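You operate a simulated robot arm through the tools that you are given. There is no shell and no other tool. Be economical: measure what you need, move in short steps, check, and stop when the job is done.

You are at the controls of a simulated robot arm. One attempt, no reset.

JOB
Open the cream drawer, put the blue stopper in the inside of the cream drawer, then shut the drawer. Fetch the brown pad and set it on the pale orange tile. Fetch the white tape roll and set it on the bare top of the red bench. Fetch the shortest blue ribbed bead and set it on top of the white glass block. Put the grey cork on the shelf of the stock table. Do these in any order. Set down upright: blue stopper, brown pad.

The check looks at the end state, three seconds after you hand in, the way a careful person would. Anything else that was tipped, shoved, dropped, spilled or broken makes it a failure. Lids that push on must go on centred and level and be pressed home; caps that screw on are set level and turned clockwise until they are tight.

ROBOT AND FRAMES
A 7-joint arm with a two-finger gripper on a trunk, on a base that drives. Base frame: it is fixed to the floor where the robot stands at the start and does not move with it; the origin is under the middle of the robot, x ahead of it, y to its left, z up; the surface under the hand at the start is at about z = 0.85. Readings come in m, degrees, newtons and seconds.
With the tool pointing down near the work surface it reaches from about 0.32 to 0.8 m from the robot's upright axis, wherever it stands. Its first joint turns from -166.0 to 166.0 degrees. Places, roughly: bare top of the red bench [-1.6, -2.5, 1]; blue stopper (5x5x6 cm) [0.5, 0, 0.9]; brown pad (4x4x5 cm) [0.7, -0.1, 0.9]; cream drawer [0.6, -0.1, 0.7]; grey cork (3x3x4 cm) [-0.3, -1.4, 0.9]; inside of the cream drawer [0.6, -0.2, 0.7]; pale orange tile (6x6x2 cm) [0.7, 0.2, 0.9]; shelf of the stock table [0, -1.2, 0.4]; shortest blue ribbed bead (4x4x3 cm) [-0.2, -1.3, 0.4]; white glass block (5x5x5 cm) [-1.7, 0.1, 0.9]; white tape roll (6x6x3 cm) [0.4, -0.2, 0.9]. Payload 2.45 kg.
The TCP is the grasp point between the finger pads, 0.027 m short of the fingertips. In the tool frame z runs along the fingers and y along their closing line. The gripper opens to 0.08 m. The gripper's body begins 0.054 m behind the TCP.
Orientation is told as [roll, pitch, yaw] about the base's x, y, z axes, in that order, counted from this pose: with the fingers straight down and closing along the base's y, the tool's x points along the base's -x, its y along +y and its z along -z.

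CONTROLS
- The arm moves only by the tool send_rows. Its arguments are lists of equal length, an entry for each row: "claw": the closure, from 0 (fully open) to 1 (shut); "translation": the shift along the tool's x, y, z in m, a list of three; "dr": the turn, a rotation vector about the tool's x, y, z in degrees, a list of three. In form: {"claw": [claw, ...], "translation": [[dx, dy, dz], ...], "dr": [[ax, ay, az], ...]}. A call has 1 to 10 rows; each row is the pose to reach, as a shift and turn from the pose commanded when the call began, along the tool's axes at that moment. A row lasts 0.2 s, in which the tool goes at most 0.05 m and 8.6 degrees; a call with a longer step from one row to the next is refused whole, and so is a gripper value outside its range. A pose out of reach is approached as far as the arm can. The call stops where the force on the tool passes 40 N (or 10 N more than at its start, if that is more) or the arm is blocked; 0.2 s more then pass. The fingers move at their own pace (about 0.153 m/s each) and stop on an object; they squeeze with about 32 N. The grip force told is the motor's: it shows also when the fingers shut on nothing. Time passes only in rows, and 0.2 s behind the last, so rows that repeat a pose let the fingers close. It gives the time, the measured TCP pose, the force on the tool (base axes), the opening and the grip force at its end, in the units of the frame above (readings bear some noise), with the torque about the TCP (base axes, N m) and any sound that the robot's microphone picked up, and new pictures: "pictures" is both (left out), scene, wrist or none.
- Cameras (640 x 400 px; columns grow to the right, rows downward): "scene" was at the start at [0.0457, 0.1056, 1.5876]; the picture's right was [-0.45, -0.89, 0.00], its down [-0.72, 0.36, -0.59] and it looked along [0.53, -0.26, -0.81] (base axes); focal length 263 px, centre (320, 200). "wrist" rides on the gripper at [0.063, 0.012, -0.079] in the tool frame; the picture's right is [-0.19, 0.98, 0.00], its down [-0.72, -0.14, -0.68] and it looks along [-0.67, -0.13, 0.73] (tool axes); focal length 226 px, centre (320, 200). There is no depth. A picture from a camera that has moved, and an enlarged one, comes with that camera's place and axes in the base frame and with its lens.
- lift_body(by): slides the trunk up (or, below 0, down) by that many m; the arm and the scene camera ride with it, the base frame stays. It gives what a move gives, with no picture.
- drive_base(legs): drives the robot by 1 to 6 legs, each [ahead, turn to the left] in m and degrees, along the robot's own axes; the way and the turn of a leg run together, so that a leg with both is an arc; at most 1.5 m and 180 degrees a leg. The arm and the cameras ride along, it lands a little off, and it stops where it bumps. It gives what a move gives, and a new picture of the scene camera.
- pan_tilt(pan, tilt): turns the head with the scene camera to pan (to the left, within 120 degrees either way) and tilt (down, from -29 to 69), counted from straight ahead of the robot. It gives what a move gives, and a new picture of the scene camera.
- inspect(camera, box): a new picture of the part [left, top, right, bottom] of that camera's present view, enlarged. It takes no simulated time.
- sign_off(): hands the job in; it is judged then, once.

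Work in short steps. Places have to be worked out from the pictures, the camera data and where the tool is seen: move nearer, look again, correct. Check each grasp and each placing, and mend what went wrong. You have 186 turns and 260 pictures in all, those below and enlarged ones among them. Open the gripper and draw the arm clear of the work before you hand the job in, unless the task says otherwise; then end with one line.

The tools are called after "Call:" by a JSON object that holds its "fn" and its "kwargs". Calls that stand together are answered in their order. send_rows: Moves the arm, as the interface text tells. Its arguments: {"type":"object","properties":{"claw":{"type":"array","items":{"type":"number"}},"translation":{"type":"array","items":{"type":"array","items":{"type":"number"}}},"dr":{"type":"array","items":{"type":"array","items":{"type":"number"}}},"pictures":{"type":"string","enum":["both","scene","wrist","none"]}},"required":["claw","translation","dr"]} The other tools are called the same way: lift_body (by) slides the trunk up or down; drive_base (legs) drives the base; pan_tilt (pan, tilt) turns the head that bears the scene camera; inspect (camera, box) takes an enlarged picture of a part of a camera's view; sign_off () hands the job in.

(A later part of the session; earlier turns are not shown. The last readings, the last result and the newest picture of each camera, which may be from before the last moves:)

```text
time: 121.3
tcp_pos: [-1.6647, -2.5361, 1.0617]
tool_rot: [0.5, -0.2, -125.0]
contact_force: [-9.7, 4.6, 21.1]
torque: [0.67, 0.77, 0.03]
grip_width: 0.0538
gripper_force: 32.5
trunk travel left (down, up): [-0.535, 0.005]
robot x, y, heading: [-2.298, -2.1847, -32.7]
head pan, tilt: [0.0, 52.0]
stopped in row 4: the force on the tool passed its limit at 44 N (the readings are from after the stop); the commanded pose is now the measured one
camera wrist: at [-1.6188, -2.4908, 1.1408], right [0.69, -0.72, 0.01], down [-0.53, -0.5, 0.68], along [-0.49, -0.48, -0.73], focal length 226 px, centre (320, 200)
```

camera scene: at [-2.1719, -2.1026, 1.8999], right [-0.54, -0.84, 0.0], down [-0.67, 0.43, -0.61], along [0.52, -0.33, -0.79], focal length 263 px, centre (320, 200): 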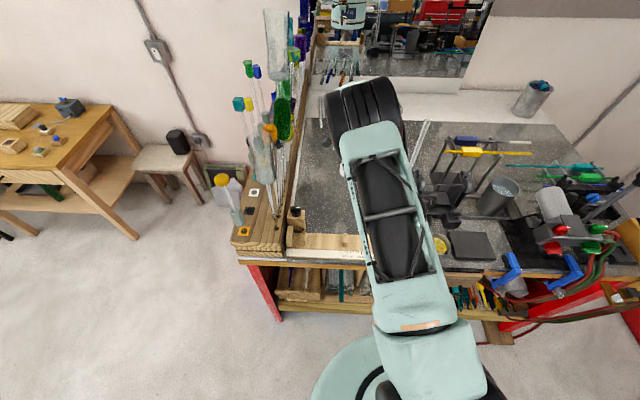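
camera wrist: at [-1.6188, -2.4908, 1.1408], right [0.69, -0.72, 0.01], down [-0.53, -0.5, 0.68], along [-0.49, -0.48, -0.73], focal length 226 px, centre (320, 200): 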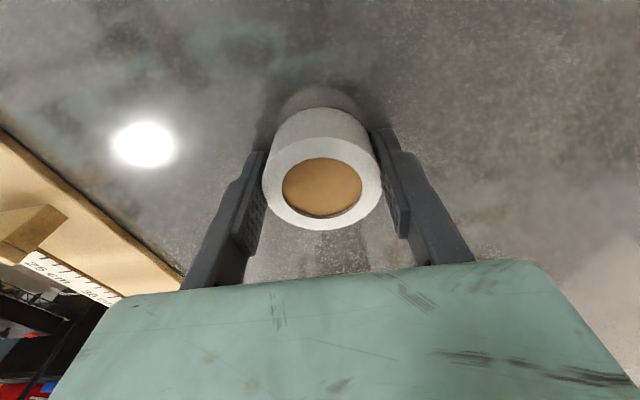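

Contact at TCP z=1.062. I check with a zoomed scene view that it's the roll on the top, and not the arm on something else.

Call:
{"fn": "inspect", "kwargs": {"camera": "scene", "box": [230, 90, 450, 290]}}

Call:
{"fn": "inspect", "kwargs": {"camera": "wrist", "box": [220, 60, 420, 260]}}

```text
2.00 times, centred on (340, 190) of scene
camera zoom: at [-2.1771, -2.1002, 1.9003], right [-0.54, -0.84, 0.0], down [-0.66, 0.42, -0.62], along [0.52, -0.33, -0.79], focal length 526 px, centre (280, 220)
```

zoom: 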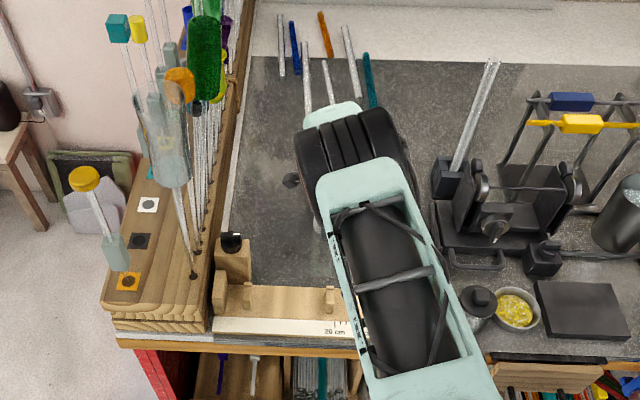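

```text
2.00 times, centred on (320, 160) of wrist
camera zoom: at [-1.6188, -2.4908, 1.1408], right [0.69, -0.72, 0.01], down [-0.53, -0.5, 0.68], along [-0.49, -0.48, -0.73], focal length 452 px, centre (320, 280)
```

zoom: 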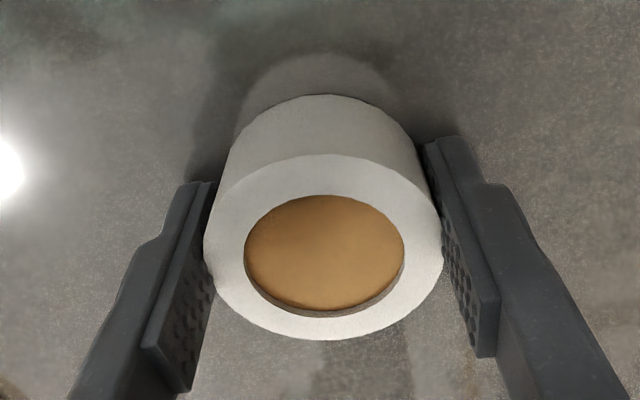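

The roll's reflection meets its base, so it's resting on the top. I release and rise.

Call:
{"fn": "send_rows", "kwargs": {"claw": [1, 0.5, 0.1, 0, 0, 0, 0, 0, 0, 0], "translation": [[0, 0, -0.001], [0, 0, -0.001], [0, 0, -0.001], [0, 0, -0.01], [0, 0, -0.04], [0, 0, -0.08], [0, 0, -0.12], [0, 0, -0.16], [0, 0, -0.2], [0, 0, -0.24]], "dr": [[0, 0, 0], [0, 0, 0], [0, 0, 0], [0, 0, 0], [0, 0, 0], [0, 0, 0], [0, 0, 0], [0, 0, 0], [0, 0, 0], [0, 0, 0]], "pictures": "wrist"}}

```text
time: 123.5
tcp_pos: [-1.6641, -2.5352, 1.2992]
tool_rot: [0.4, 0.0, -125.0]
contact_force: [-0.1, 0.4, 0.1]
torque: [-0.01, -0.01, -0.02]
grip_width: 0.08
gripper_force: 0.1
trunk travel left (down, up): [-0.535, 0.005]
robot x, y, heading: [-2.3024, -2.1919, -32.5]
head pan, tilt: [0.0, 52.0]
camera wrist: at [-1.6187, -2.4893, 1.3794], right [0.69, -0.72, 0.01], down [-0.53, -0.5, 0.68], along [-0.49, -0.48, -0.73], focal length 226 px, centre (320, 200)
```

wrist: 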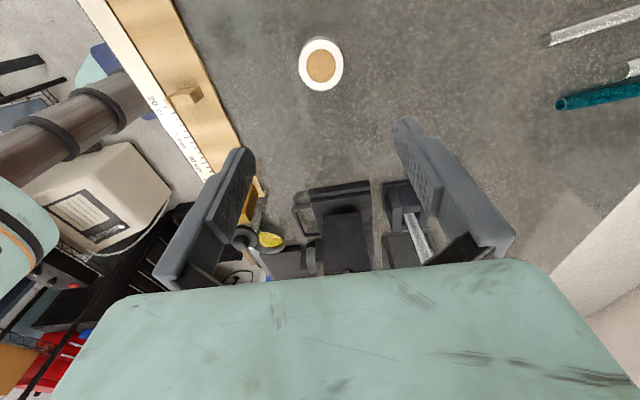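

The roll is standing on the bare top. I retract the arm along the way it came.

Call:
{"fn": "send_rows", "kwargs": {"claw": [0, 0, 0, 0, 0, 0, 0, 0, 0], "translation": [[-0.005, -0.01, -0.04], [-0.02, -0.035, -0.07], [-0.038, -0.07, -0.1], [-0.056, -0.105, -0.12], [-0.076, -0.14, -0.13], [-0.096, -0.175, -0.13], [-0.116, -0.21, -0.13], [-0.136, -0.25, -0.13], [-0.156, -0.29, -0.13]], "dr": [[0, 0, 0], [0, 0, 0], [0, 0, 0], [0, 0, 0], [0, 0, 0], [0, 0, 0], [0, 0, 0], [0, 0, 0], [0, 0, 0]], "pictures": "scene"}}

Call:
{"fn": "inspect", "kwargs": {"camera": "scene", "box": [0, 60, 240, 260]}}

```text
time: 125.5
tcp_pos: [-1.9931, -2.4956, 1.4275]
tool_rot: [0.4, 0.0, -125.0]
contact_force: [-0.7, -0.3, -0.1]
torque: [0.0, -0.05, -0.02]
grip_width: 0.08
gripper_force: 0.0
trunk travel left (down, up): [-0.535, 0.005]
robot x, y, heading: [-2.2974, -2.1877, -32.5]
head pan, tilt: [0.0, 52.0]
camera scene: at [-2.177, -2.1014, 1.9003], right [-0.54, -0.84, 0.0], down [-0.66, 0.42, -0.62], along [0.52, -0.33, -0.79], focal length 263 px, centre (320, 200)
```

scene: 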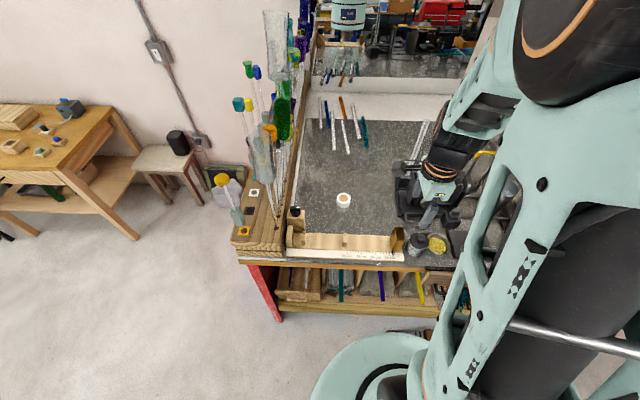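

```text
2.00 times, centred on (120, 160) of scene
camera zoom: at [-2.177, -2.1014, 1.9003], right [-0.54, -0.84, 0.0], down [-0.66, 0.42, -0.62], along [0.52, -0.33, -0.79], focal length 526 px, centre (720, 280)
```

zoom: 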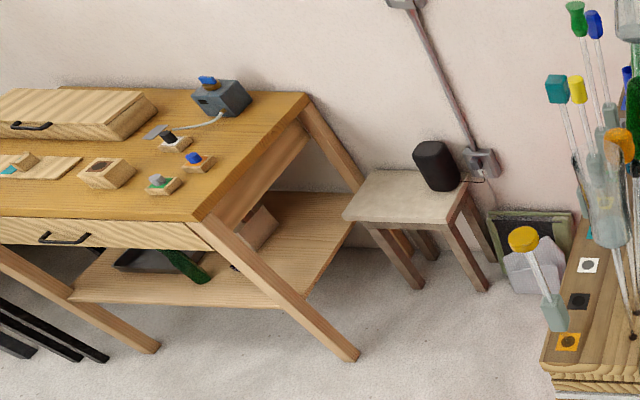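

The roll is done. Next is the stock table: the grey cork seems to be on a small stand near its front right. I drive back the way I came, then over to face the stock table's front.

Call:
{"fn": "drive_base", "kwargs": {"legs": [[0, -82.4], [-0.82, 0], [0, 141], [1.2, 0], [0, -60.8]]}}

Call:
{"fn": "lift_body", "kwargs": {"by": -0.31}}

Call:
{"fn": "pan_tilt", "kwargs": {"pan": 0, "tilt": 50}}

```text
time: 147.9
tcp_pos: [-0.5872, -1.1904, 1.4274]
tool_rot: [0.4, -0.2, -125.6]
contact_force: [-0.2, -0.3, 1.1]
torque: [0.05, 0.01, 0.01]
grip_width: 0.08
gripper_force: 0.0
trunk travel left (down, up): [-0.535, 0.005]
robot x, y, heading: [-0.8896, -0.8796, -33.7]
head pan, tilt: [0.0, 52.0]
camera scene: at [-0.7661, -0.7943, 1.9001], right [-0.55, -0.84, 0.0], down [-0.66, 0.43, -0.62], along [0.51, -0.34, -0.79], focal length 263 px, centre (320, 200)
```

scene: 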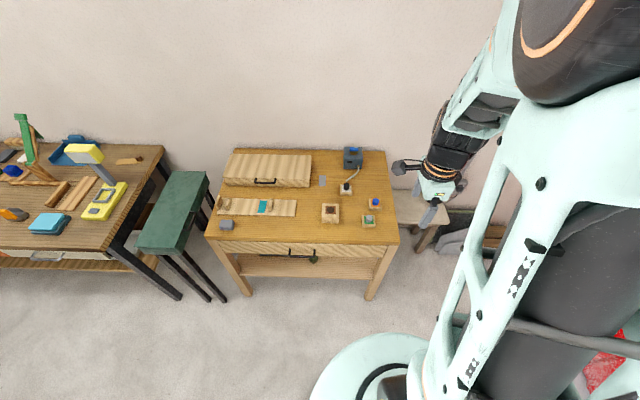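

```text
time: 151.0
tcp_pos: [-0.5866, -1.1905, 1.1175]
tool_rot: [0.4, 0.0, -125.6]
contact_force: [0.5, -0.7, -0.1]
torque: [-0.02, 0.0, 0.01]
grip_width: 0.08
gripper_force: 0.1
trunk travel left (down, up): [-0.225, 0.315]
robot x, y, heading: [-0.888, -0.879, -33.3]
head pan, tilt: [0.0, 52.0]
```

```text
time: 151.6
tcp_pos: [-0.5869, -1.1905, 1.1167]
tool_rot: [0.4, -0.1, -125.6]
contact_force: [-0.3, -0.4, -0.3]
torque: [-0.02, 0.02, 0.0]
grip_width: 0.0798
gripper_force: 0.0
trunk travel left (down, up): [-0.225, 0.315]
robot x, y, heading: [-0.8909, -0.8786, -33.5]
head pan, tilt: [0.0, 50.0]
camera scene: at [-0.7645, -0.7951, 1.5928], right [-0.55, -0.84, 0.0], down [-0.64, 0.42, -0.64], along [0.54, -0.35, -0.77], focal length 263 px, centre (320, 200)
```

scene: 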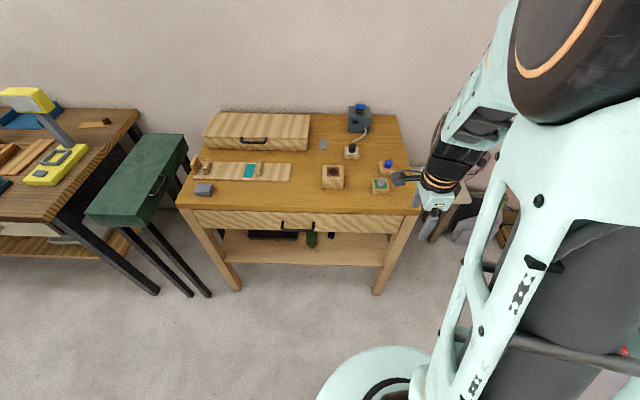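

Call:
{"fn": "inspect", "kwargs": {"camera": "scene", "box": [180, 80, 440, 280]}}

Call:
{"fn": "inspect", "kwargs": {"camera": "scene", "box": [310, 90, 430, 205]}}

```text
2.00 times, centred on (310, 180) of scene
camera zoom: at [-0.7645, -0.7951, 1.5928], right [-0.55, -0.84, 0.0], down [-0.64, 0.42, -0.64], along [0.54, -0.35, -0.77], focal length 526 px, centre (340, 240)
```

zoom: 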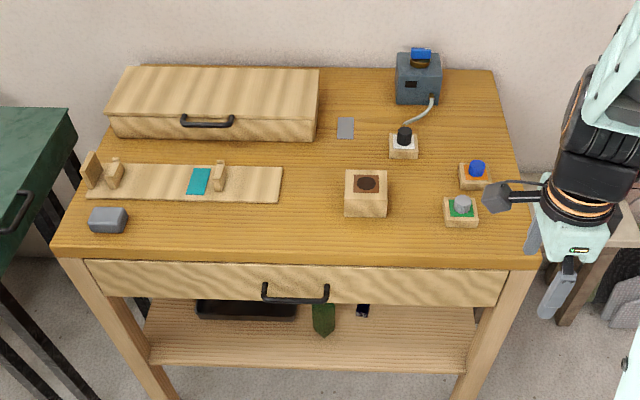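

```text
3.48 times, centred on (370, 148) of scene
camera zoom: at [-0.7645, -0.7951, 1.5928], right [-0.55, -0.84, 0.0], down [-0.64, 0.42, -0.64], along [0.54, -0.35, -0.77], focal length 915 px, centre (146, 383)
```

zoom: 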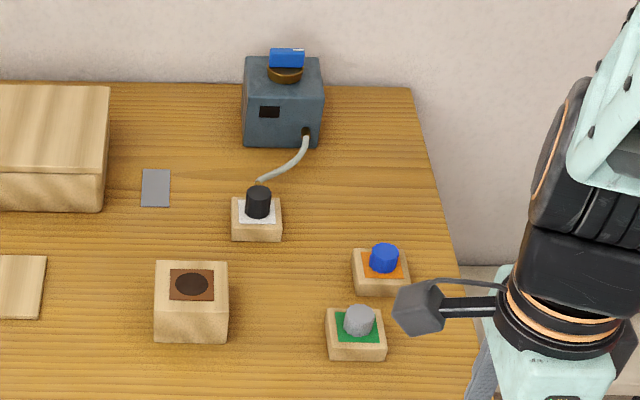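

The grey cork stands in a green-labelled block at about (-0.33, -1.34). I move over it for a close look.

Call:
{"fn": "send_rows", "kwargs": {"claw": [0, 0, 0, 0, 0, 0, 0, 0], "translation": [[0.003, 0.037, 0.0], [0.006, 0.075, 0.0], [0.01, 0.112, 0.01], [0.013, 0.15, 0.02], [0.016, 0.187, 0.03], [0.02, 0.225, 0.04], [0.023, 0.262, 0.05], [0.026, 0.299, 0.06]], "dr": [[0, 0, 0], [0, 0, 0], [0, 0, 0], [0, 0, 0], [0, 0, 0], [0, 0, 0], [0, 0, 0], [0, 0, 0]], "pictures": "wrist"}}

Call:
{"fn": "inspect", "kwargs": {"camera": "wrist", "box": [240, 30, 400, 150]}}

```text
time: 153.4
tcp_pos: [-0.3269, -1.3455, 1.0578]
tool_rot: [0.4, -0.1, -125.6]
contact_force: [0.3, -0.3, 0.0]
torque: [-0.02, -0.02, 0.01]
grip_width: 0.0798
gripper_force: 0.1
trunk travel left (down, up): [-0.225, 0.315]
robot x, y, heading: [-0.8877, -0.8782, -33.2]
head pan, tilt: [0.0, 50.0]
camera wrist: at [-0.2803, -1.2999, 1.1379], right [0.68, -0.73, 0.01], down [-0.54, -0.5, 0.68], along [-0.49, -0.47, -0.73], focal length 226 px, centre (320, 200)
```

wrist: 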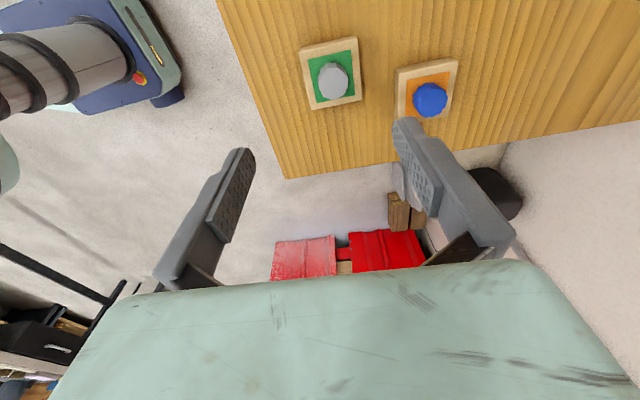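

```text
3.33 times, centred on (320, 90) of wrist
camera zoom: at [-0.2803, -1.2999, 1.1379], right [0.68, -0.73, 0.01], down [-0.54, -0.5, 0.68], along [-0.49, -0.47, -0.73], focal length 754 px, centre (320, 567)
```

zoom: 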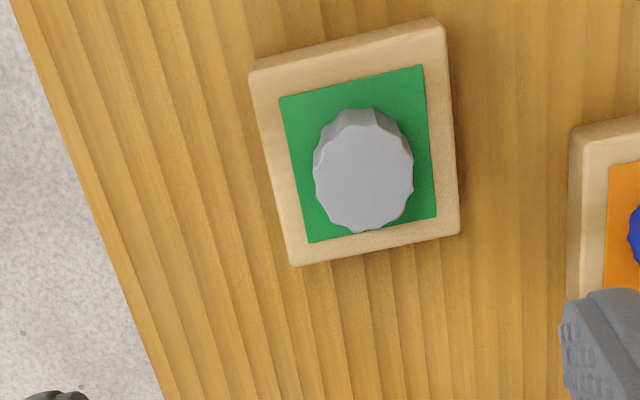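

The cork's top is at about (-0.316, -1.3535), 3 cm across. I align, set the opening to 5 cm and lower to z≈0.935 for a look.

Call:
{"fn": "send_rows", "kwargs": {"claw": [0.37, 0.37, 0.37, 0.37], "translation": [[0, 0.0136, 0.03], [0, 0.0136, 0.07], [0, 0.0136, 0.1], [0, 0.0136, 0.123]], "dr": [[0, 0, 0], [0, 0, 0], [0, 0, 0], [0, 0, 0]], "pictures": "wrist"}}

Call:
{"fn": "inspect", "kwargs": {"camera": "wrist", "box": [220, 60, 420, 200]}}

```text
time: 154.4
tcp_pos: [-0.3191, -1.3545, 0.9342]
tool_rot: [0.3, -0.1, -125.6]
contact_force: [-0.1, -0.5, 0.3]
torque: [-0.04, 0.01, -0.03]
grip_width: 0.0501
gripper_force: 0.1
trunk travel left (down, up): [-0.225, 0.315]
robot x, y, heading: [-0.8895, -0.8788, -33.3]
head pan, tilt: [0.0, 50.0]
camera wrist: at [-0.2718, -1.3081, 1.0137], right [0.69, -0.73, 0.01], down [-0.54, -0.5, 0.68], along [-0.49, -0.47, -0.73], focal length 226 px, centre (320, 200)
```

wrist: 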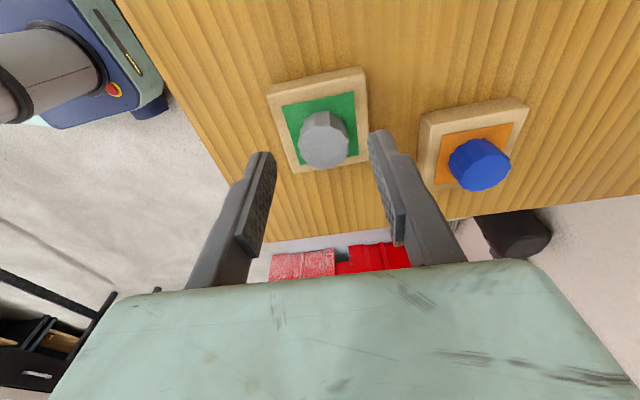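

```text
2.86 times, centred on (320, 130) of wrist
camera zoom: at [-0.2718, -1.3081, 1.0137], right [0.69, -0.73, 0.01], down [-0.54, -0.5, 0.68], along [-0.49, -0.47, -0.73], focal length 646 px, centre (320, 400)
```

zoom: 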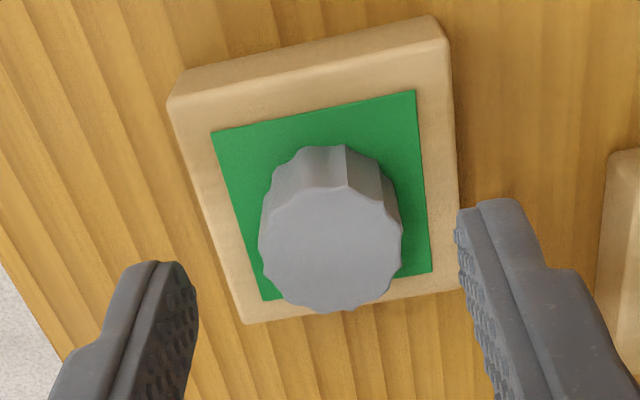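

The cork top is at z≈0.899 and protrudes ~1.4 cm from its block. I lower to TCP 0.914, then close and pull up.

Call:
{"fn": "send_rows", "kwargs": {"claw": [0.37, 0.37, 0.37, 1, 1, 1], "translation": [[0.001, 0.002, 0.01], [0.001, 0.002, 0.016], [0.001, 0.002, 0.02], [0.001, 0.002, 0.02], [0.001, 0.002, 0.02], [0.001, 0.002, 0.02]], "dr": [[0, 0, 0], [0, 0, 0], [0, 0, 0], [0, 0, 0], [0, 0, 0], [0, 0, 0]], "pictures": "wrist"}}

Call:
{"fn": "inspect", "kwargs": {"camera": "wrist", "box": [220, 60, 420, 260]}}

```text
time: 155.8
tcp_pos: [-0.3152, -1.353, 0.9154]
tool_rot: [0.4, -0.1, -125.6]
contact_force: [0.3, 0.2, 0.2]
torque: [0.0, -0.04, -0.02]
grip_width: 0.0264
gripper_force: 32.2
trunk travel left (down, up): [-0.225, 0.315]
robot x, y, heading: [-0.8899, -0.8791, -33.4]
head pan, tilt: [0.0, 50.0]
camera wrist: at [-0.269, -1.3076, 0.9951], right [0.69, -0.73, 0.01], down [-0.54, -0.5, 0.68], along [-0.49, -0.47, -0.73], focal length 226 px, centre (320, 200)
```

wrist: 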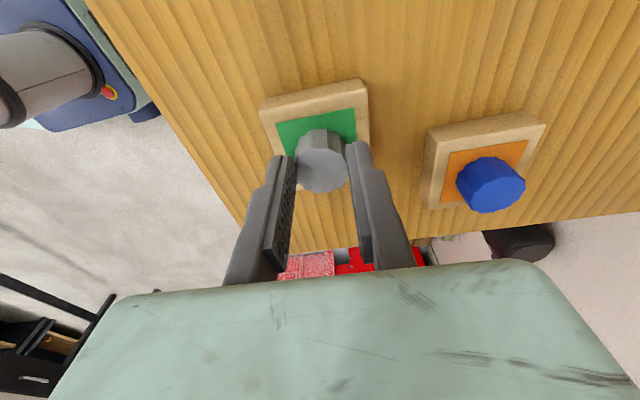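

```text
2.00 times, centred on (320, 160) of wrist
camera zoom: at [-0.269, -1.3076, 0.9951], right [0.69, -0.73, 0.01], down [-0.54, -0.5, 0.68], along [-0.49, -0.47, -0.73], focal length 452 px, centre (320, 280)
```

zoom: 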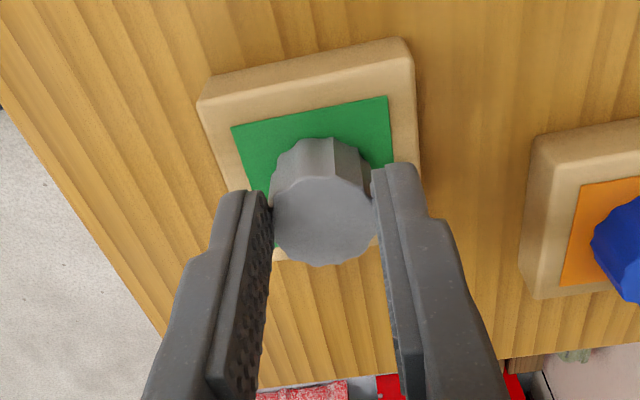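

Gripped at 2.6 cm. I pull straight up slowly and check that the block stays.

Call:
{"fn": "send_rows", "kwargs": {"claw": [1, 1, 1, 1, 1, 1, 1], "translation": [[0, 0, -0.005], [0, 0, -0.012], [0, 0, -0.02], [0, 0, -0.03], [0, 0, -0.045], [0, 0, -0.065], [0, 0, -0.085]], "dr": [[0, 0, 0], [0, 0, 0], [0, 0, 0], [0, 0, 0], [0, 0, 0], [0, 0, 0], [0, 0, 0]], "pictures": "wrist"}}

Call:
{"fn": "inspect", "kwargs": {"camera": "wrist", "box": [220, 20, 420, 220]}}

```text
time: 157.4
tcp_pos: [-0.3147, -1.3515, 1.0018]
tool_rot: [0.3, -0.1, -125.6]
contact_force: [-1.0, -0.3, -0.9]
torque: [0.03, -0.04, 0.01]
grip_width: 0.0264
gripper_force: 30.9
trunk travel left (down, up): [-0.225, 0.315]
robot x, y, heading: [-0.8894, -0.878, -33.2]
head pan, tilt: [0.0, 50.0]
camera wrist: at [-0.2691, -1.3068, 1.0812], right [0.69, -0.73, 0.01], down [-0.54, -0.5, 0.68], along [-0.49, -0.47, -0.73], focal length 226 px, centre (320, 200)
```

wrist: 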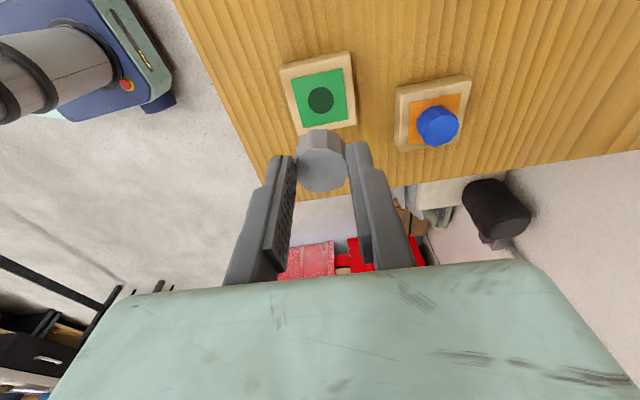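

```text
2.00 times, centred on (320, 120) of wrist
camera zoom: at [-0.2691, -1.3068, 1.0812], right [0.69, -0.73, 0.01], down [-0.54, -0.5, 0.68], along [-0.49, -0.47, -0.73], focal length 452 px, centre (320, 360)
```

zoom: 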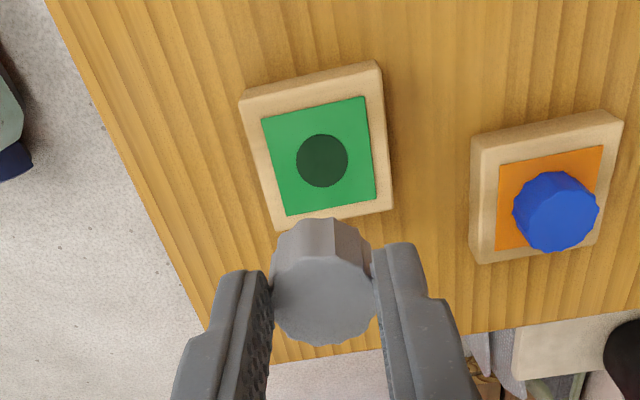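

The cork is out cleanly. I retract, back the robot off and lower the trunk to view the shelf.

Call:
{"fn": "send_rows", "kwargs": {"claw": [1, 1, 1, 1, 1, 1, 1, 1], "translation": [[0, -0.02, -0.03], [0, -0.06, -0.04], [0, -0.1, -0.04], [0, -0.14, -0.04], [0, -0.18, -0.04], [0, -0.22, -0.04], [0, -0.26, -0.04], [0, -0.3, -0.04]], "dr": [[0, 0, 0], [0, 0, 0], [0, 0, 0], [0, 0, 0], [0, 0, 0], [0, 0, 0], [0, 0, 0], [0, 0, 0]], "pictures": "none"}}

Call:
{"fn": "drive_base", "kwargs": {"legs": [[-0.3, 0]]}}

Call:
{"fn": "lift_body", "kwargs": {"by": -0.22}}

Call:
{"fn": "pan_tilt", "kwargs": {"pan": 8, "tilt": 42}}

```text
time: 159.2
tcp_pos: [-0.5587, -1.1767, 1.0393]
tool_rot: [0.4, -0.1, -125.6]
contact_force: [-1.2, 0.2, -1.2]
torque: [0.02, 0.03, 0.02]
grip_width: 0.0264
gripper_force: 31.7
trunk travel left (down, up): [-0.225, 0.315]
robot x, y, heading: [-0.8921, -0.8796, -33.3]
head pan, tilt: [0.0, 50.0]
```

```text
time: 161.2
tcp_pos: [-0.8127, -1.0116, 1.0393]
tool_rot: [0.5, -0.1, -125.6]
contact_force: [0.6, 1.2, -0.2]
torque: [0.01, -0.03, -0.01]
grip_width: 0.0262
gripper_force: 32.2
trunk travel left (down, up): [-0.225, 0.315]
robot x, y, heading: [-1.1435, -0.7119, -33.4]
head pan, tilt: [0.0, 50.0]
camera scene: at [-1.0191, -0.628, 1.5928], right [-0.55, -0.84, 0.0], down [-0.64, 0.42, -0.64], along [0.54, -0.35, -0.77], focal length 263 px, centre (320, 200)
```

scene: 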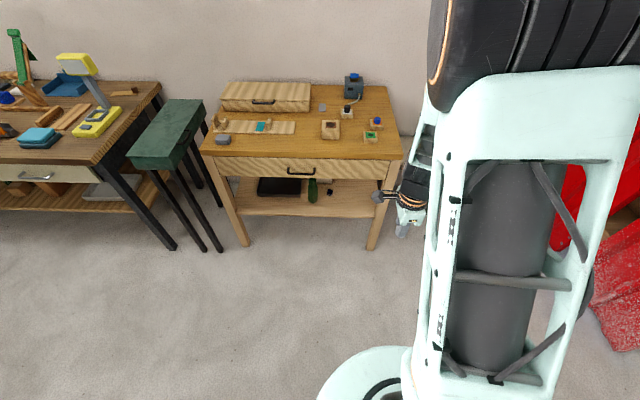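

```text
time: 163.6
tcp_pos: [-0.8117, -1.0115, 0.8182]
tool_rot: [0.5, -0.1, -125.7]
contact_force: [0.8, -0.5, -0.8]
torque: [0.03, 0.02, 0.01]
grip_width: 0.0265
gripper_force: 32.2
trunk travel left (down, up): [-0.005, 0.535]
robot x, y, heading: [-1.1451, -0.7128, -33.2]
head pan, tilt: [0.0, 50.0]
```

```text
time: 164.3
tcp_pos: [-0.8129, -1.0121, 0.8192]
tool_rot: [0.3, -0.1, -125.6]
contact_force: [0.3, -0.7, -0.8]
torque: [-0.04, 0.02, -0.01]
grip_width: 0.0264
gripper_force: 31.9
trunk travel left (down, up): [-0.005, 0.535]
robot x, y, heading: [-1.1418, -0.712, -33.2]
head pan, tilt: [8.0, 42.0]
camera scene: at [-1.0076, -0.6217, 1.384], right [-0.43, -0.9, 0.0], down [-0.61, 0.29, -0.74], along [0.67, -0.32, -0.67], focal length 263 px, centre (320, 200)
```

scene: 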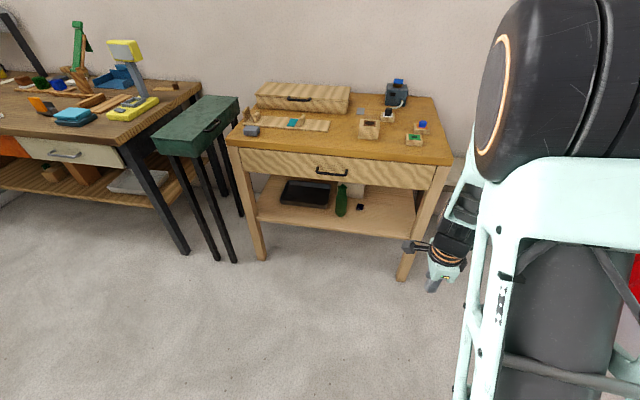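

Call:
{"fn": "inspect", "kwargs": {"camera": "scene", "box": [240, 140, 460, 280]}}

Call:
{"fn": "inspect", "kwargs": {"camera": "scene", "box": [320, 170, 420, 240]}}

```text
2.86 times, centred on (350, 210) of scene
camera zoom: at [-1.0076, -0.6217, 1.384], right [-0.43, -0.9, 0.0], down [-0.61, 0.29, -0.74], along [0.67, -0.32, -0.67], focal length 751 px, centre (234, 171)
```

zoom: 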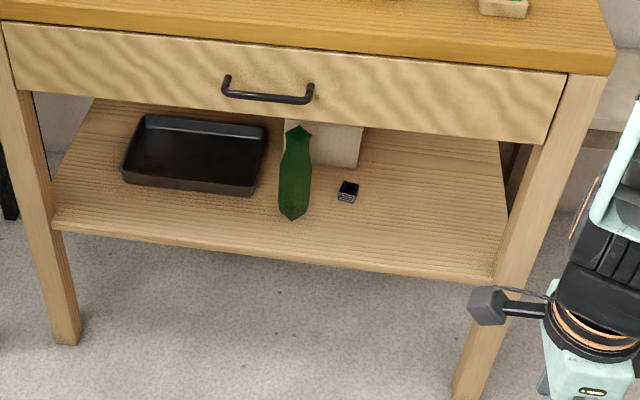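

```text
5.71 times, centred on (370, 205) of scene
camera zoom: at [-1.0076, -0.6217, 1.384], right [-0.43, -0.9, 0.0], down [-0.61, 0.29, -0.74], along [0.67, -0.32, -0.67], focal length 1503 px, centre (34, 171)
```

zoom: 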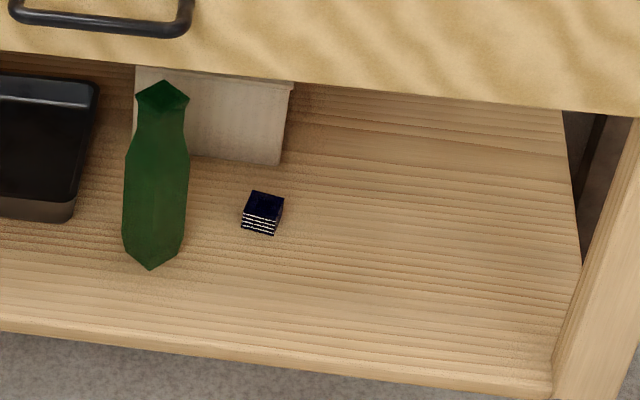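

The bead is on the shelf at about (-0.16, -1.27, 0.38). Both shelf jobs want the fingers closing along the table's length, so I turn the wrist -91° here in free space.

Call:
{"fn": "send_rows", "kwargs": {"claw": [1, 1, 1, 1, 1, 1, 1, 1, 1, 1], "translation": [[0, 0, 0], [0, 0, 0], [0, 0, 0], [0, 0, 0], [0, 0, 0], [0, 0, 0], [0, 0, 0], [0, 0, 0], [0, 0, 0], [0, 0, 0]], "dr": [[0, 0, -8.5], [0, 0, -17], [0, 0, -25.5], [0, 0, -34], [0, 0, -42.5], [0, 0, -51], [0, 0, -59.5], [0, 0, -68], [0, 0, -76.5], [0, 0, -85]], "pictures": "none"}}

Call:
{"fn": "send_rows", "kwargs": {"claw": [1, 1, 1, 1], "translation": [[0, 0, 0.03], [0, 0, 0.07], [0, 0, 0.11], [0, 0, 0.15]], "dr": [[0, -6, -3], [0, -12, -6], [0, -19, -6], [0, -25, -6]]}}

```text
time: 166.5
tcp_pos: [-0.8119, -1.0109, 0.8199]
tool_rot: [0.0, -0.4, -40.5]
contact_force: [-0.4, -0.6, 0.1]
torque: [0.0, -0.01, -0.01]
grip_width: 0.0262
gripper_force: 32.1
trunk travel left (down, up): [-0.005, 0.535]
robot x, y, heading: [-1.1439, -0.712, -33.5]
head pan, tilt: [8.0, 42.0]
```

```text
time: 167.5
tcp_pos: [-0.8117, -1.0111, 0.6696]
tool_rot: [-1.5, -25.2, -34.2]
contact_force: [-0.3, -0.2, 0.2]
torque: [0.03, 0.02, -0.03]
grip_width: 0.0279
gripper_force: 32.0
trunk travel left (down, up): [-0.005, 0.535]
robot x, y, heading: [-1.1409, -0.7151, -33.3]
head pan, tilt: [8.0, 42.0]
camera scene: at [-1.0078, -0.6215, 1.384], right [-0.43, -0.9, 0.0], down [-0.61, 0.29, -0.74], along [0.67, -0.32, -0.67], focal length 263 px, centre (320, 200)
camera wrist: at [-0.8799, -0.9475, 0.7138], right [0.7, 0.71, 0.06], down [0.22, -0.3, 0.93], along [0.67, -0.64, -0.37], focal length 226 px, centre (320, 200)
```

scene: 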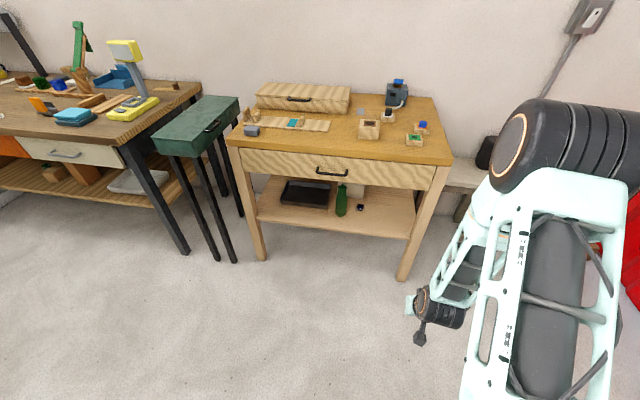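
wrist: 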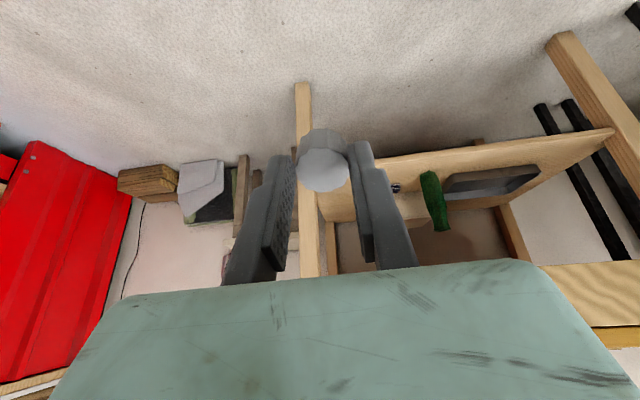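

The camera sits on the robot side in this orientation, which is fine for moderate tilts. I shift left 6 cm and lower to z≈0.48 in front of the table before driving in.

Call:
{"fn": "send_rows", "kwargs": {"claw": [1, 1, 1, 1, 1, 1], "translation": [[0.014, 0.012, 0.03], [0.028, 0.024, 0.06], [0.042, 0.036, 0.09], [0.056, 0.048, 0.12], [0.07, 0.06, 0.15], [0.08, 0.06, 0.172]], "dr": [[0, 0, 0], [0, 0, 0], [0, 0, 0], [0, 0, 0], [0, 0, 0], [0, 0, 0]], "pictures": "wrist"}}

```text
time: 168.9
tcp_pos: [-0.7783, -0.9647, 0.4772]
tool_rot: [-1.6, -25.4, -34.2]
contact_force: [0.2, -0.5, 0.6]
torque: [0.01, -0.01, 0.03]
grip_width: 0.0275
gripper_force: 32.1
trunk travel left (down, up): [-0.005, 0.535]
robot x, y, heading: [-1.1421, -0.7144, -33.2]
head pan, tilt: [8.0, 42.0]
camera wrist: at [-0.8461, -0.9014, 0.5221], right [0.7, 0.71, 0.06], down [0.22, -0.3, 0.93], along [0.67, -0.64, -0.37], focal length 226 px, centre (320, 200)
```

wrist: 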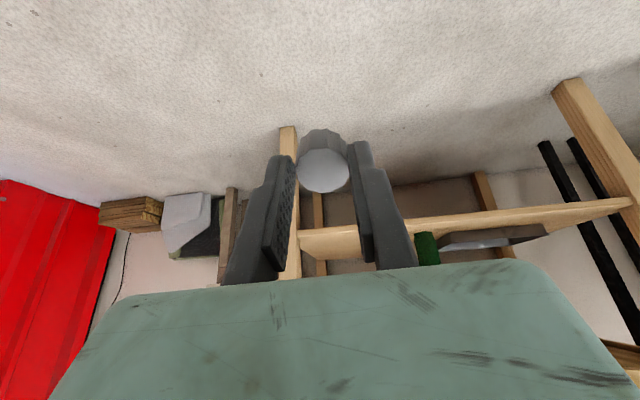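

The shelf top is at about z=0.38. I drive 0.25 ahead with the hand just below table height and check the scene.

Call:
{"fn": "drive_base", "kwargs": {"legs": [[0.25, 0]]}}

```text
time: 170.7
tcp_pos: [-0.567, -1.1033, 0.4795]
tool_rot: [-1.4, -25.3, -34.1]
contact_force: [0.0, -0.3, 0.4]
torque: [-0.01, -0.01, 0.03]
grip_width: 0.0274
gripper_force: 31.8
trunk travel left (down, up): [-0.005, 0.535]
robot x, y, heading: [-0.9336, -0.8479, -33.1]
head pan, tilt: [8.0, 42.0]
camera scene: at [-0.797, -0.7598, 1.384], right [-0.43, -0.9, 0.0], down [-0.61, 0.29, -0.74], along [0.67, -0.32, -0.67], focal length 263 px, centre (320, 200)
```

scene: 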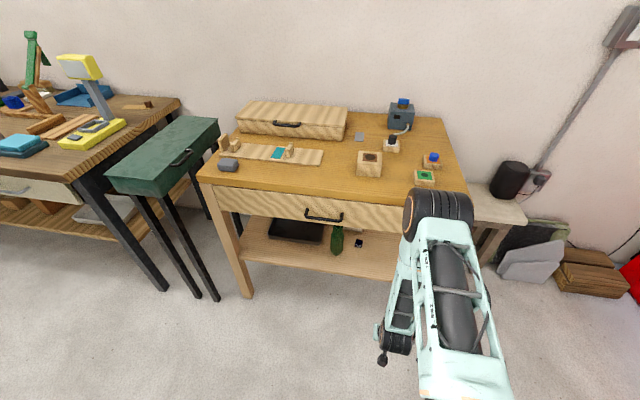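

The elbow hangs near the table edge, so I need the arm more stretched when reaching in. I back up 0.12 m and extend the hand inward to the shelf front in steps.

Call:
{"fn": "drive_base", "kwargs": {"legs": [[-0.12, 0]]}}

Call:
{"fn": "send_rows", "kwargs": {"claw": [1, 1, 1, 1, 1, 1], "translation": [[-0.036, 0, 0.017], [-0.072, 0, 0.034], [-0.108, 0, 0.051], [-0.145, 0, 0.068], [-0.181, 0, 0.085], [-0.217, 0, 0.101]], "dr": [[0, -1, 0], [0, -2, 0], [0, -3, 0], [0, -4, 0], [0, -5, 0], [0, -5, 0]]}}

```text
time: 171.9
tcp_pos: [-0.6657, -1.0394, 0.4768]
tool_rot: [-1.5, -25.3, -34.3]
contact_force: [-0.3, -0.5, -0.3]
torque: [0.01, -0.02, -0.03]
grip_width: 0.027
gripper_force: 31.8
trunk travel left (down, up): [-0.005, 0.535]
robot x, y, heading: [-1.0291, -0.7865, -33.4]
head pan, tilt: [8.0, 42.0]
camera scene: at [-0.8952, -0.6955, 1.384], right [-0.43, -0.9, 0.0], down [-0.6, 0.29, -0.74], along [0.67, -0.32, -0.67], focal length 263 px, centre (320, 200)
```

scene: 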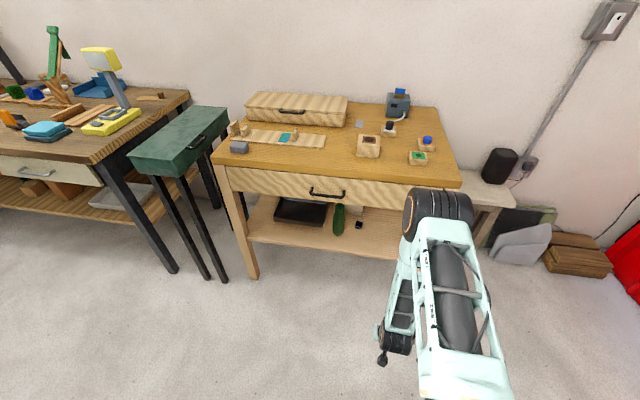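

```text
time: 173.3
tcp_pos: [-0.4698, -1.1744, 0.4787]
tool_rot: [-1.5, -30.3, -34.3]
contact_force: [0.4, -0.7, 0.7]
torque: [-0.01, 0.0, 0.0]
grip_width: 0.0271
gripper_force: 32.1
trunk travel left (down, up): [-0.005, 0.535]
robot x, y, heading: [-1.0314, -0.7818, -33.4]
head pan, tilt: [8.0, 42.0]
camera scene: at [-0.8955, -0.6953, 1.384], right [-0.43, -0.9, 0.0], down [-0.6, 0.29, -0.74], along [0.67, -0.32, -0.67], focal length 263 px, centre (320, 200)
camera wrist: at [-0.5409, -1.11, 0.5144], right [0.7, 0.71, 0.07], down [0.16, -0.26, 0.95], along [0.7, -0.66, -0.29], focal length 226 px, centre (320, 200)
```

scene: 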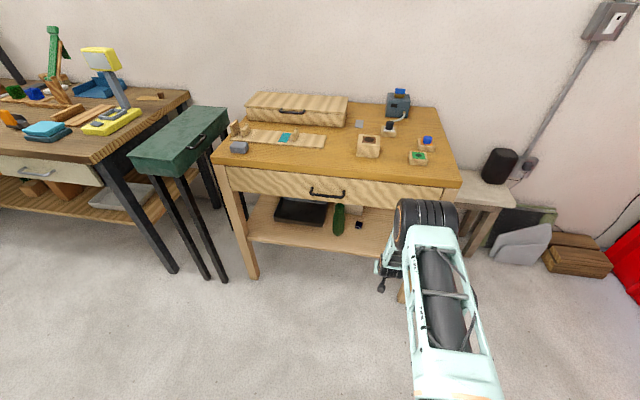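
wrist: 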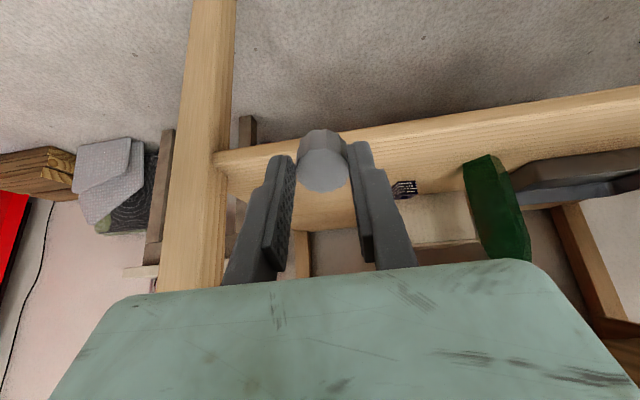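

Still clear. I go 8 cm further in at the same height and check again.

Call:
{"fn": "send_rows", "kwargs": {"claw": [1, 1, 1], "translation": [[-0.025, 0, 0.015], [-0.05, 0, 0.029], [-0.07, 0, 0.04]], "dr": [[0, 0, 0], [0, 0, 0], [0, 0, 0]]}}

Call:
{"fn": "inspect", "kwargs": {"camera": "scene", "box": [330, 150, 490, 310]}}

```text
time: 174.1
tcp_pos: [-0.4033, -1.2206, 0.4779]
tool_rot: [-1.6, -30.3, -34.3]
contact_force: [0.3, -0.7, -0.3]
torque: [0.0, -0.02, 0.03]
grip_width: 0.0274
gripper_force: 32.5
trunk travel left (down, up): [-0.005, 0.535]
robot x, y, heading: [-1.0311, -0.7849, -33.4]
head pan, tilt: [8.0, 42.0]
camera scene: at [-0.8954, -0.6953, 1.384], right [-0.43, -0.9, 0.0], down [-0.6, 0.29, -0.74], along [0.67, -0.32, -0.67], focal length 263 px, centre (320, 200)
camera wrist: at [-0.4753, -1.1555, 0.5155], right [0.7, 0.71, 0.07], down [0.16, -0.26, 0.95], along [0.7, -0.66, -0.29], focal length 226 px, centre (320, 200)
```

scene: 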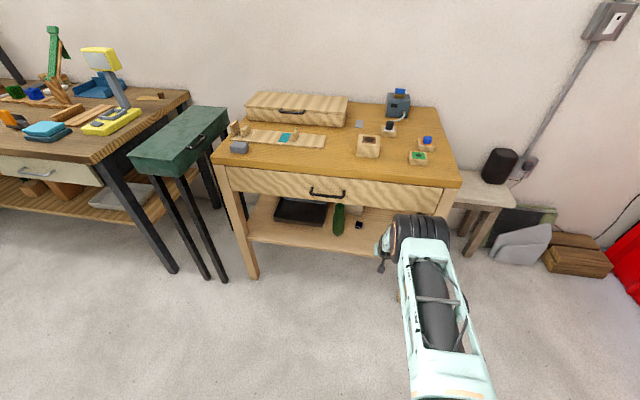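
wrist: 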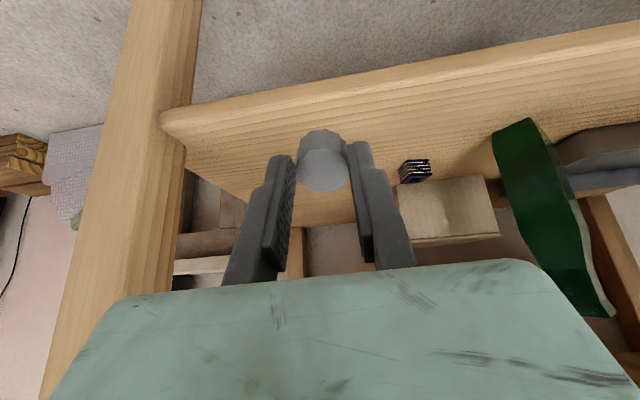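

```text
2.50 times, centred on (410, 230) of scene
camera zoom: at [-0.8954, -0.6953, 1.384], right [-0.43, -0.9, 0.0], down [-0.6, 0.29, -0.74], along [0.67, -0.32, -0.67], focal length 658 px, centre (95, 125)
```

zoom: 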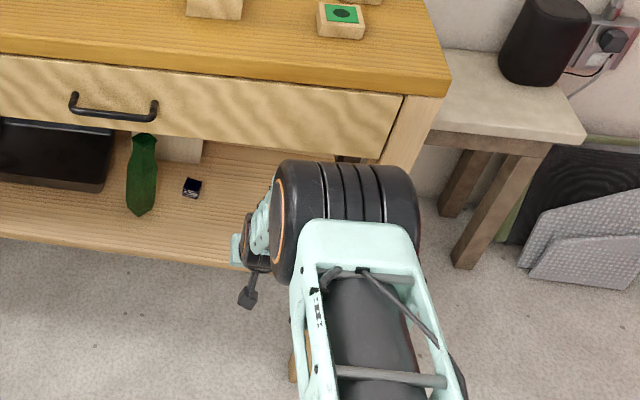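

The elbow is dropping in front of the table, clear. I move in 8.5 cm more, then lower toward the shelf.

Call:
{"fn": "send_rows", "kwargs": {"claw": [1, 1, 1, 1, 1], "translation": [[-0.025, 0, 0.015], [-0.05, 0, 0.029], [-0.0735, 0, 0.0425], [-0.0685, 0, 0.051], [-0.0635, 0, 0.0598]], "dr": [[0, 0, 0], [0, 0, 0], [0, 0, 0], [0, 0, 0], [0, 0, 0]]}}

```text
time: 175.3
tcp_pos: [-0.3429, -1.2684, 0.4708]
tool_rot: [-1.6, -30.3, -34.2]
contact_force: [-0.7, -0.2, -0.5]
torque: [-0.04, 0.0, 0.04]
grip_width: 0.0271
gripper_force: 31.5
out of reach, approached as far as the arm can: row 4, 5
trunk travel left (down, up): [-0.005, 0.535]
robot x, y, heading: [-1.0295, -0.7851, -33.6]
head pan, tilt: [8.0, 42.0]
camera scene: at [-0.8953, -0.6954, 1.384], right [-0.43, -0.9, 0.0], down [-0.6, 0.29, -0.74], along [0.67, -0.32, -0.67], focal length 263 px, centre (320, 200)
camera wrist: at [-0.4133, -1.2028, 0.5066], right [0.7, 0.71, 0.07], down [0.16, -0.26, 0.95], along [0.7, -0.66, -0.29], focal length 226 px, centre (320, 200)
```

scene: 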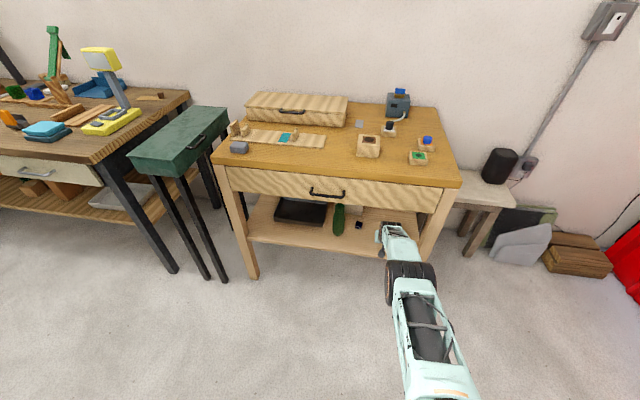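
wrist: 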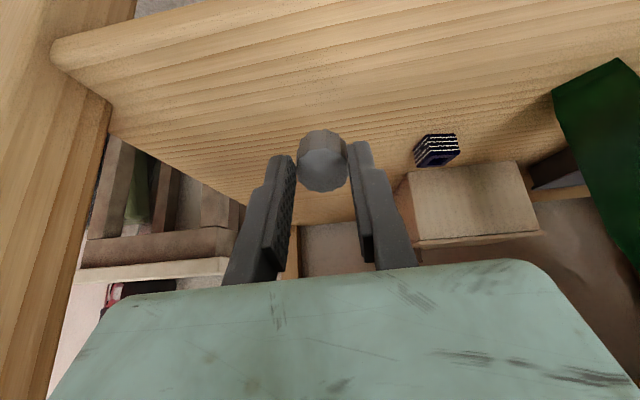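

The arm is at its stretch limit, so I drive 5 cm ahead and then lower with a 3 cm shift to the right.

Call:
{"fn": "drive_base", "kwargs": {"legs": [[0.05, 0]]}}

Call:
{"fn": "send_rows", "kwargs": {"claw": [1, 1, 1, 1, 1, 1], "translation": [[0.006, -0.015, 0], [0.012, -0.03, 0.005], [0.016, -0.03, 0.013], [0.019, -0.03, 0.018], [0.021, -0.03, 0.022], [0.023, -0.03, 0.025]], "dr": [[0, 0, 0], [0, 0, 0], [0, 0, 0], [0, 0, 0], [0, 0, 0], [0, 0, 0]], "pictures": "wrist"}}

Call:
{"fn": "inspect", "kwargs": {"camera": "wrist", "box": [220, 60, 420, 240]}}

```text
time: 176.2
tcp_pos: [-0.3007, -1.2952, 0.4706]
tool_rot: [-1.6, -30.3, -34.2]
contact_force: [0.7, 0.0, -0.4]
torque: [-0.02, 0.01, 0.0]
grip_width: 0.0272
gripper_force: 31.7
trunk travel left (down, up): [-0.005, 0.535]
robot x, y, heading: [-0.9905, -0.8142, -33.4]
head pan, tilt: [8.0, 42.0]
camera scene: at [-0.8538, -0.7228, 1.384], right [-0.43, -0.9, 0.0], down [-0.6, 0.29, -0.74], along [0.67, -0.32, -0.67], focal length 263 px, centre (320, 200)
```

scene: 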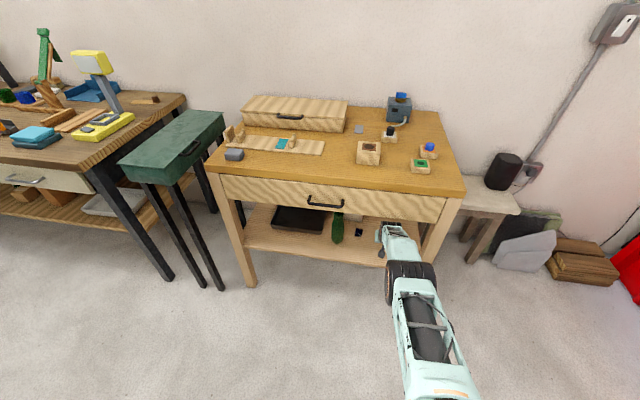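

```text
time: 177.6
tcp_pos: [-0.3266, -1.3139, 0.4439]
tool_rot: [-1.5, -30.3, -34.2]
contact_force: [-0.4, 0.0, 0.5]
torque: [0.0, 0.03, 0.0]
grip_width: 0.0273
gripper_force: 32.1
out of reach, approached as far as the arm can: row 4, 5, 6
trunk travel left (down, up): [-0.005, 0.535]
robot x, y, heading: [-0.9882, -0.8133, -33.2]
head pan, tilt: [8.0, 42.0]
camera wrist: at [-0.3982, -1.2488, 0.4801], right [0.7, 0.71, 0.07], down [0.16, -0.26, 0.95], along [0.7, -0.66, -0.29], focal length 226 px, centre (320, 200)
```

wrist: 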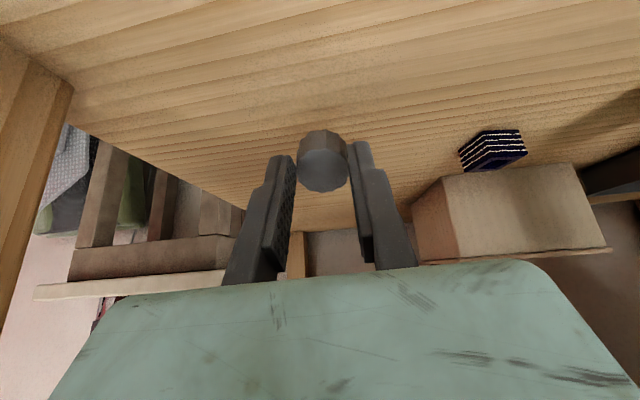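

```text
2.22 times, centred on (320, 150) of wrist
camera zoom: at [-0.3982, -1.2488, 0.4801], right [0.7, 0.71, 0.07], down [0.16, -0.26, 0.95], along [0.7, -0.66, -0.29], focal length 502 px, centre (320, 311)
```

zoom: 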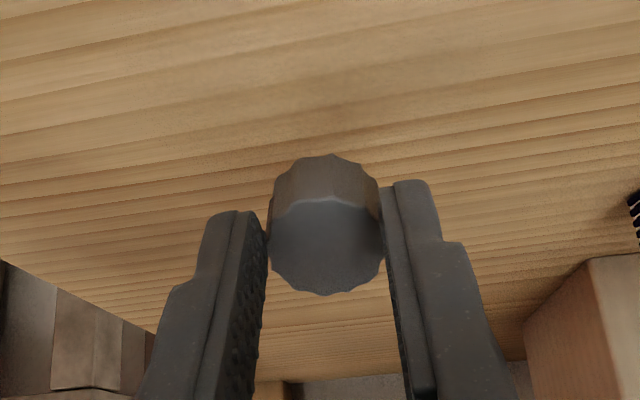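

Only a few millimetres remain. I pull out 3 cm to regain reach while lowering in fine steps until contact.

Call:
{"fn": "send_rows", "kwargs": {"claw": [1, 1, 1, 1, 1, 1, 1], "translation": [[0.013, 0, -0.0075], [0.026, 0, -0.015], [0.028, 0, -0.0115], [0.03, 0, -0.008], [0.032, 0, -0.0046], [0.034, 0, -0.0012], [0.036, 0, 0.0022]], "dr": [[0, 0, 0], [0, 0, 0], [0, 0, 0], [0, 0, 0], [0, 0, 0], [0, 0, 0], [0, 0, 0]], "pictures": "wrist"}}

Call:
{"fn": "inspect", "kwargs": {"camera": "wrist", "box": [220, 60, 420, 240]}}

```text
time: 179.2
tcp_pos: [-0.3515, -1.2989, 0.4288]
tool_rot: [-1.6, -30.7, -34.2]
contact_force: [-6.5, 3.9, 24.8]
torque: [-0.33, -0.4, -0.05]
grip_width: 0.0263
gripper_force: 31.6
trunk travel left (down, up): [-0.005, 0.535]
robot x, y, heading: [-0.9917, -0.8112, -33.4]
head pan, tilt: [8.0, 42.0]
camera wrist: at [-0.4221, -1.2331, 0.4638], right [0.7, 0.71, 0.08], down [0.15, -0.25, 0.96], along [0.7, -0.66, -0.28], focal length 226 px, centre (320, 200)
```

wrist: 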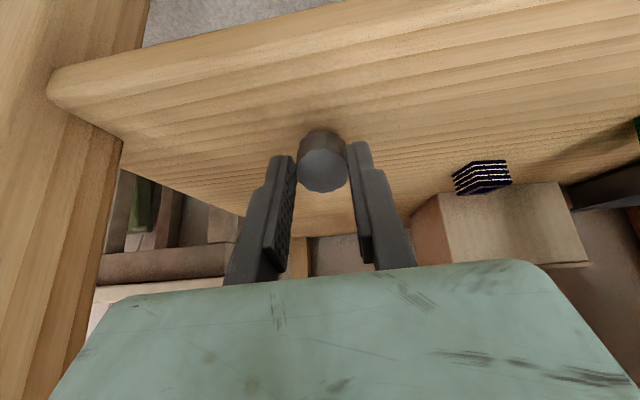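

```text
2.22 times, centred on (320, 150) of wrist
camera zoom: at [-0.4221, -1.2331, 0.4638], right [0.7, 0.71, 0.08], down [0.15, -0.25, 0.96], along [0.7, -0.66, -0.28], focal length 502 px, centre (320, 311)
```

zoom: 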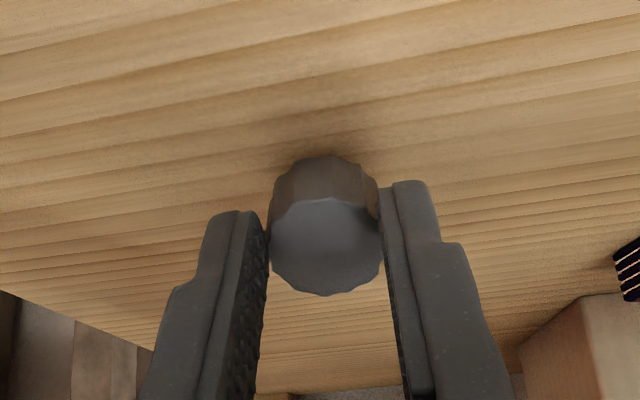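

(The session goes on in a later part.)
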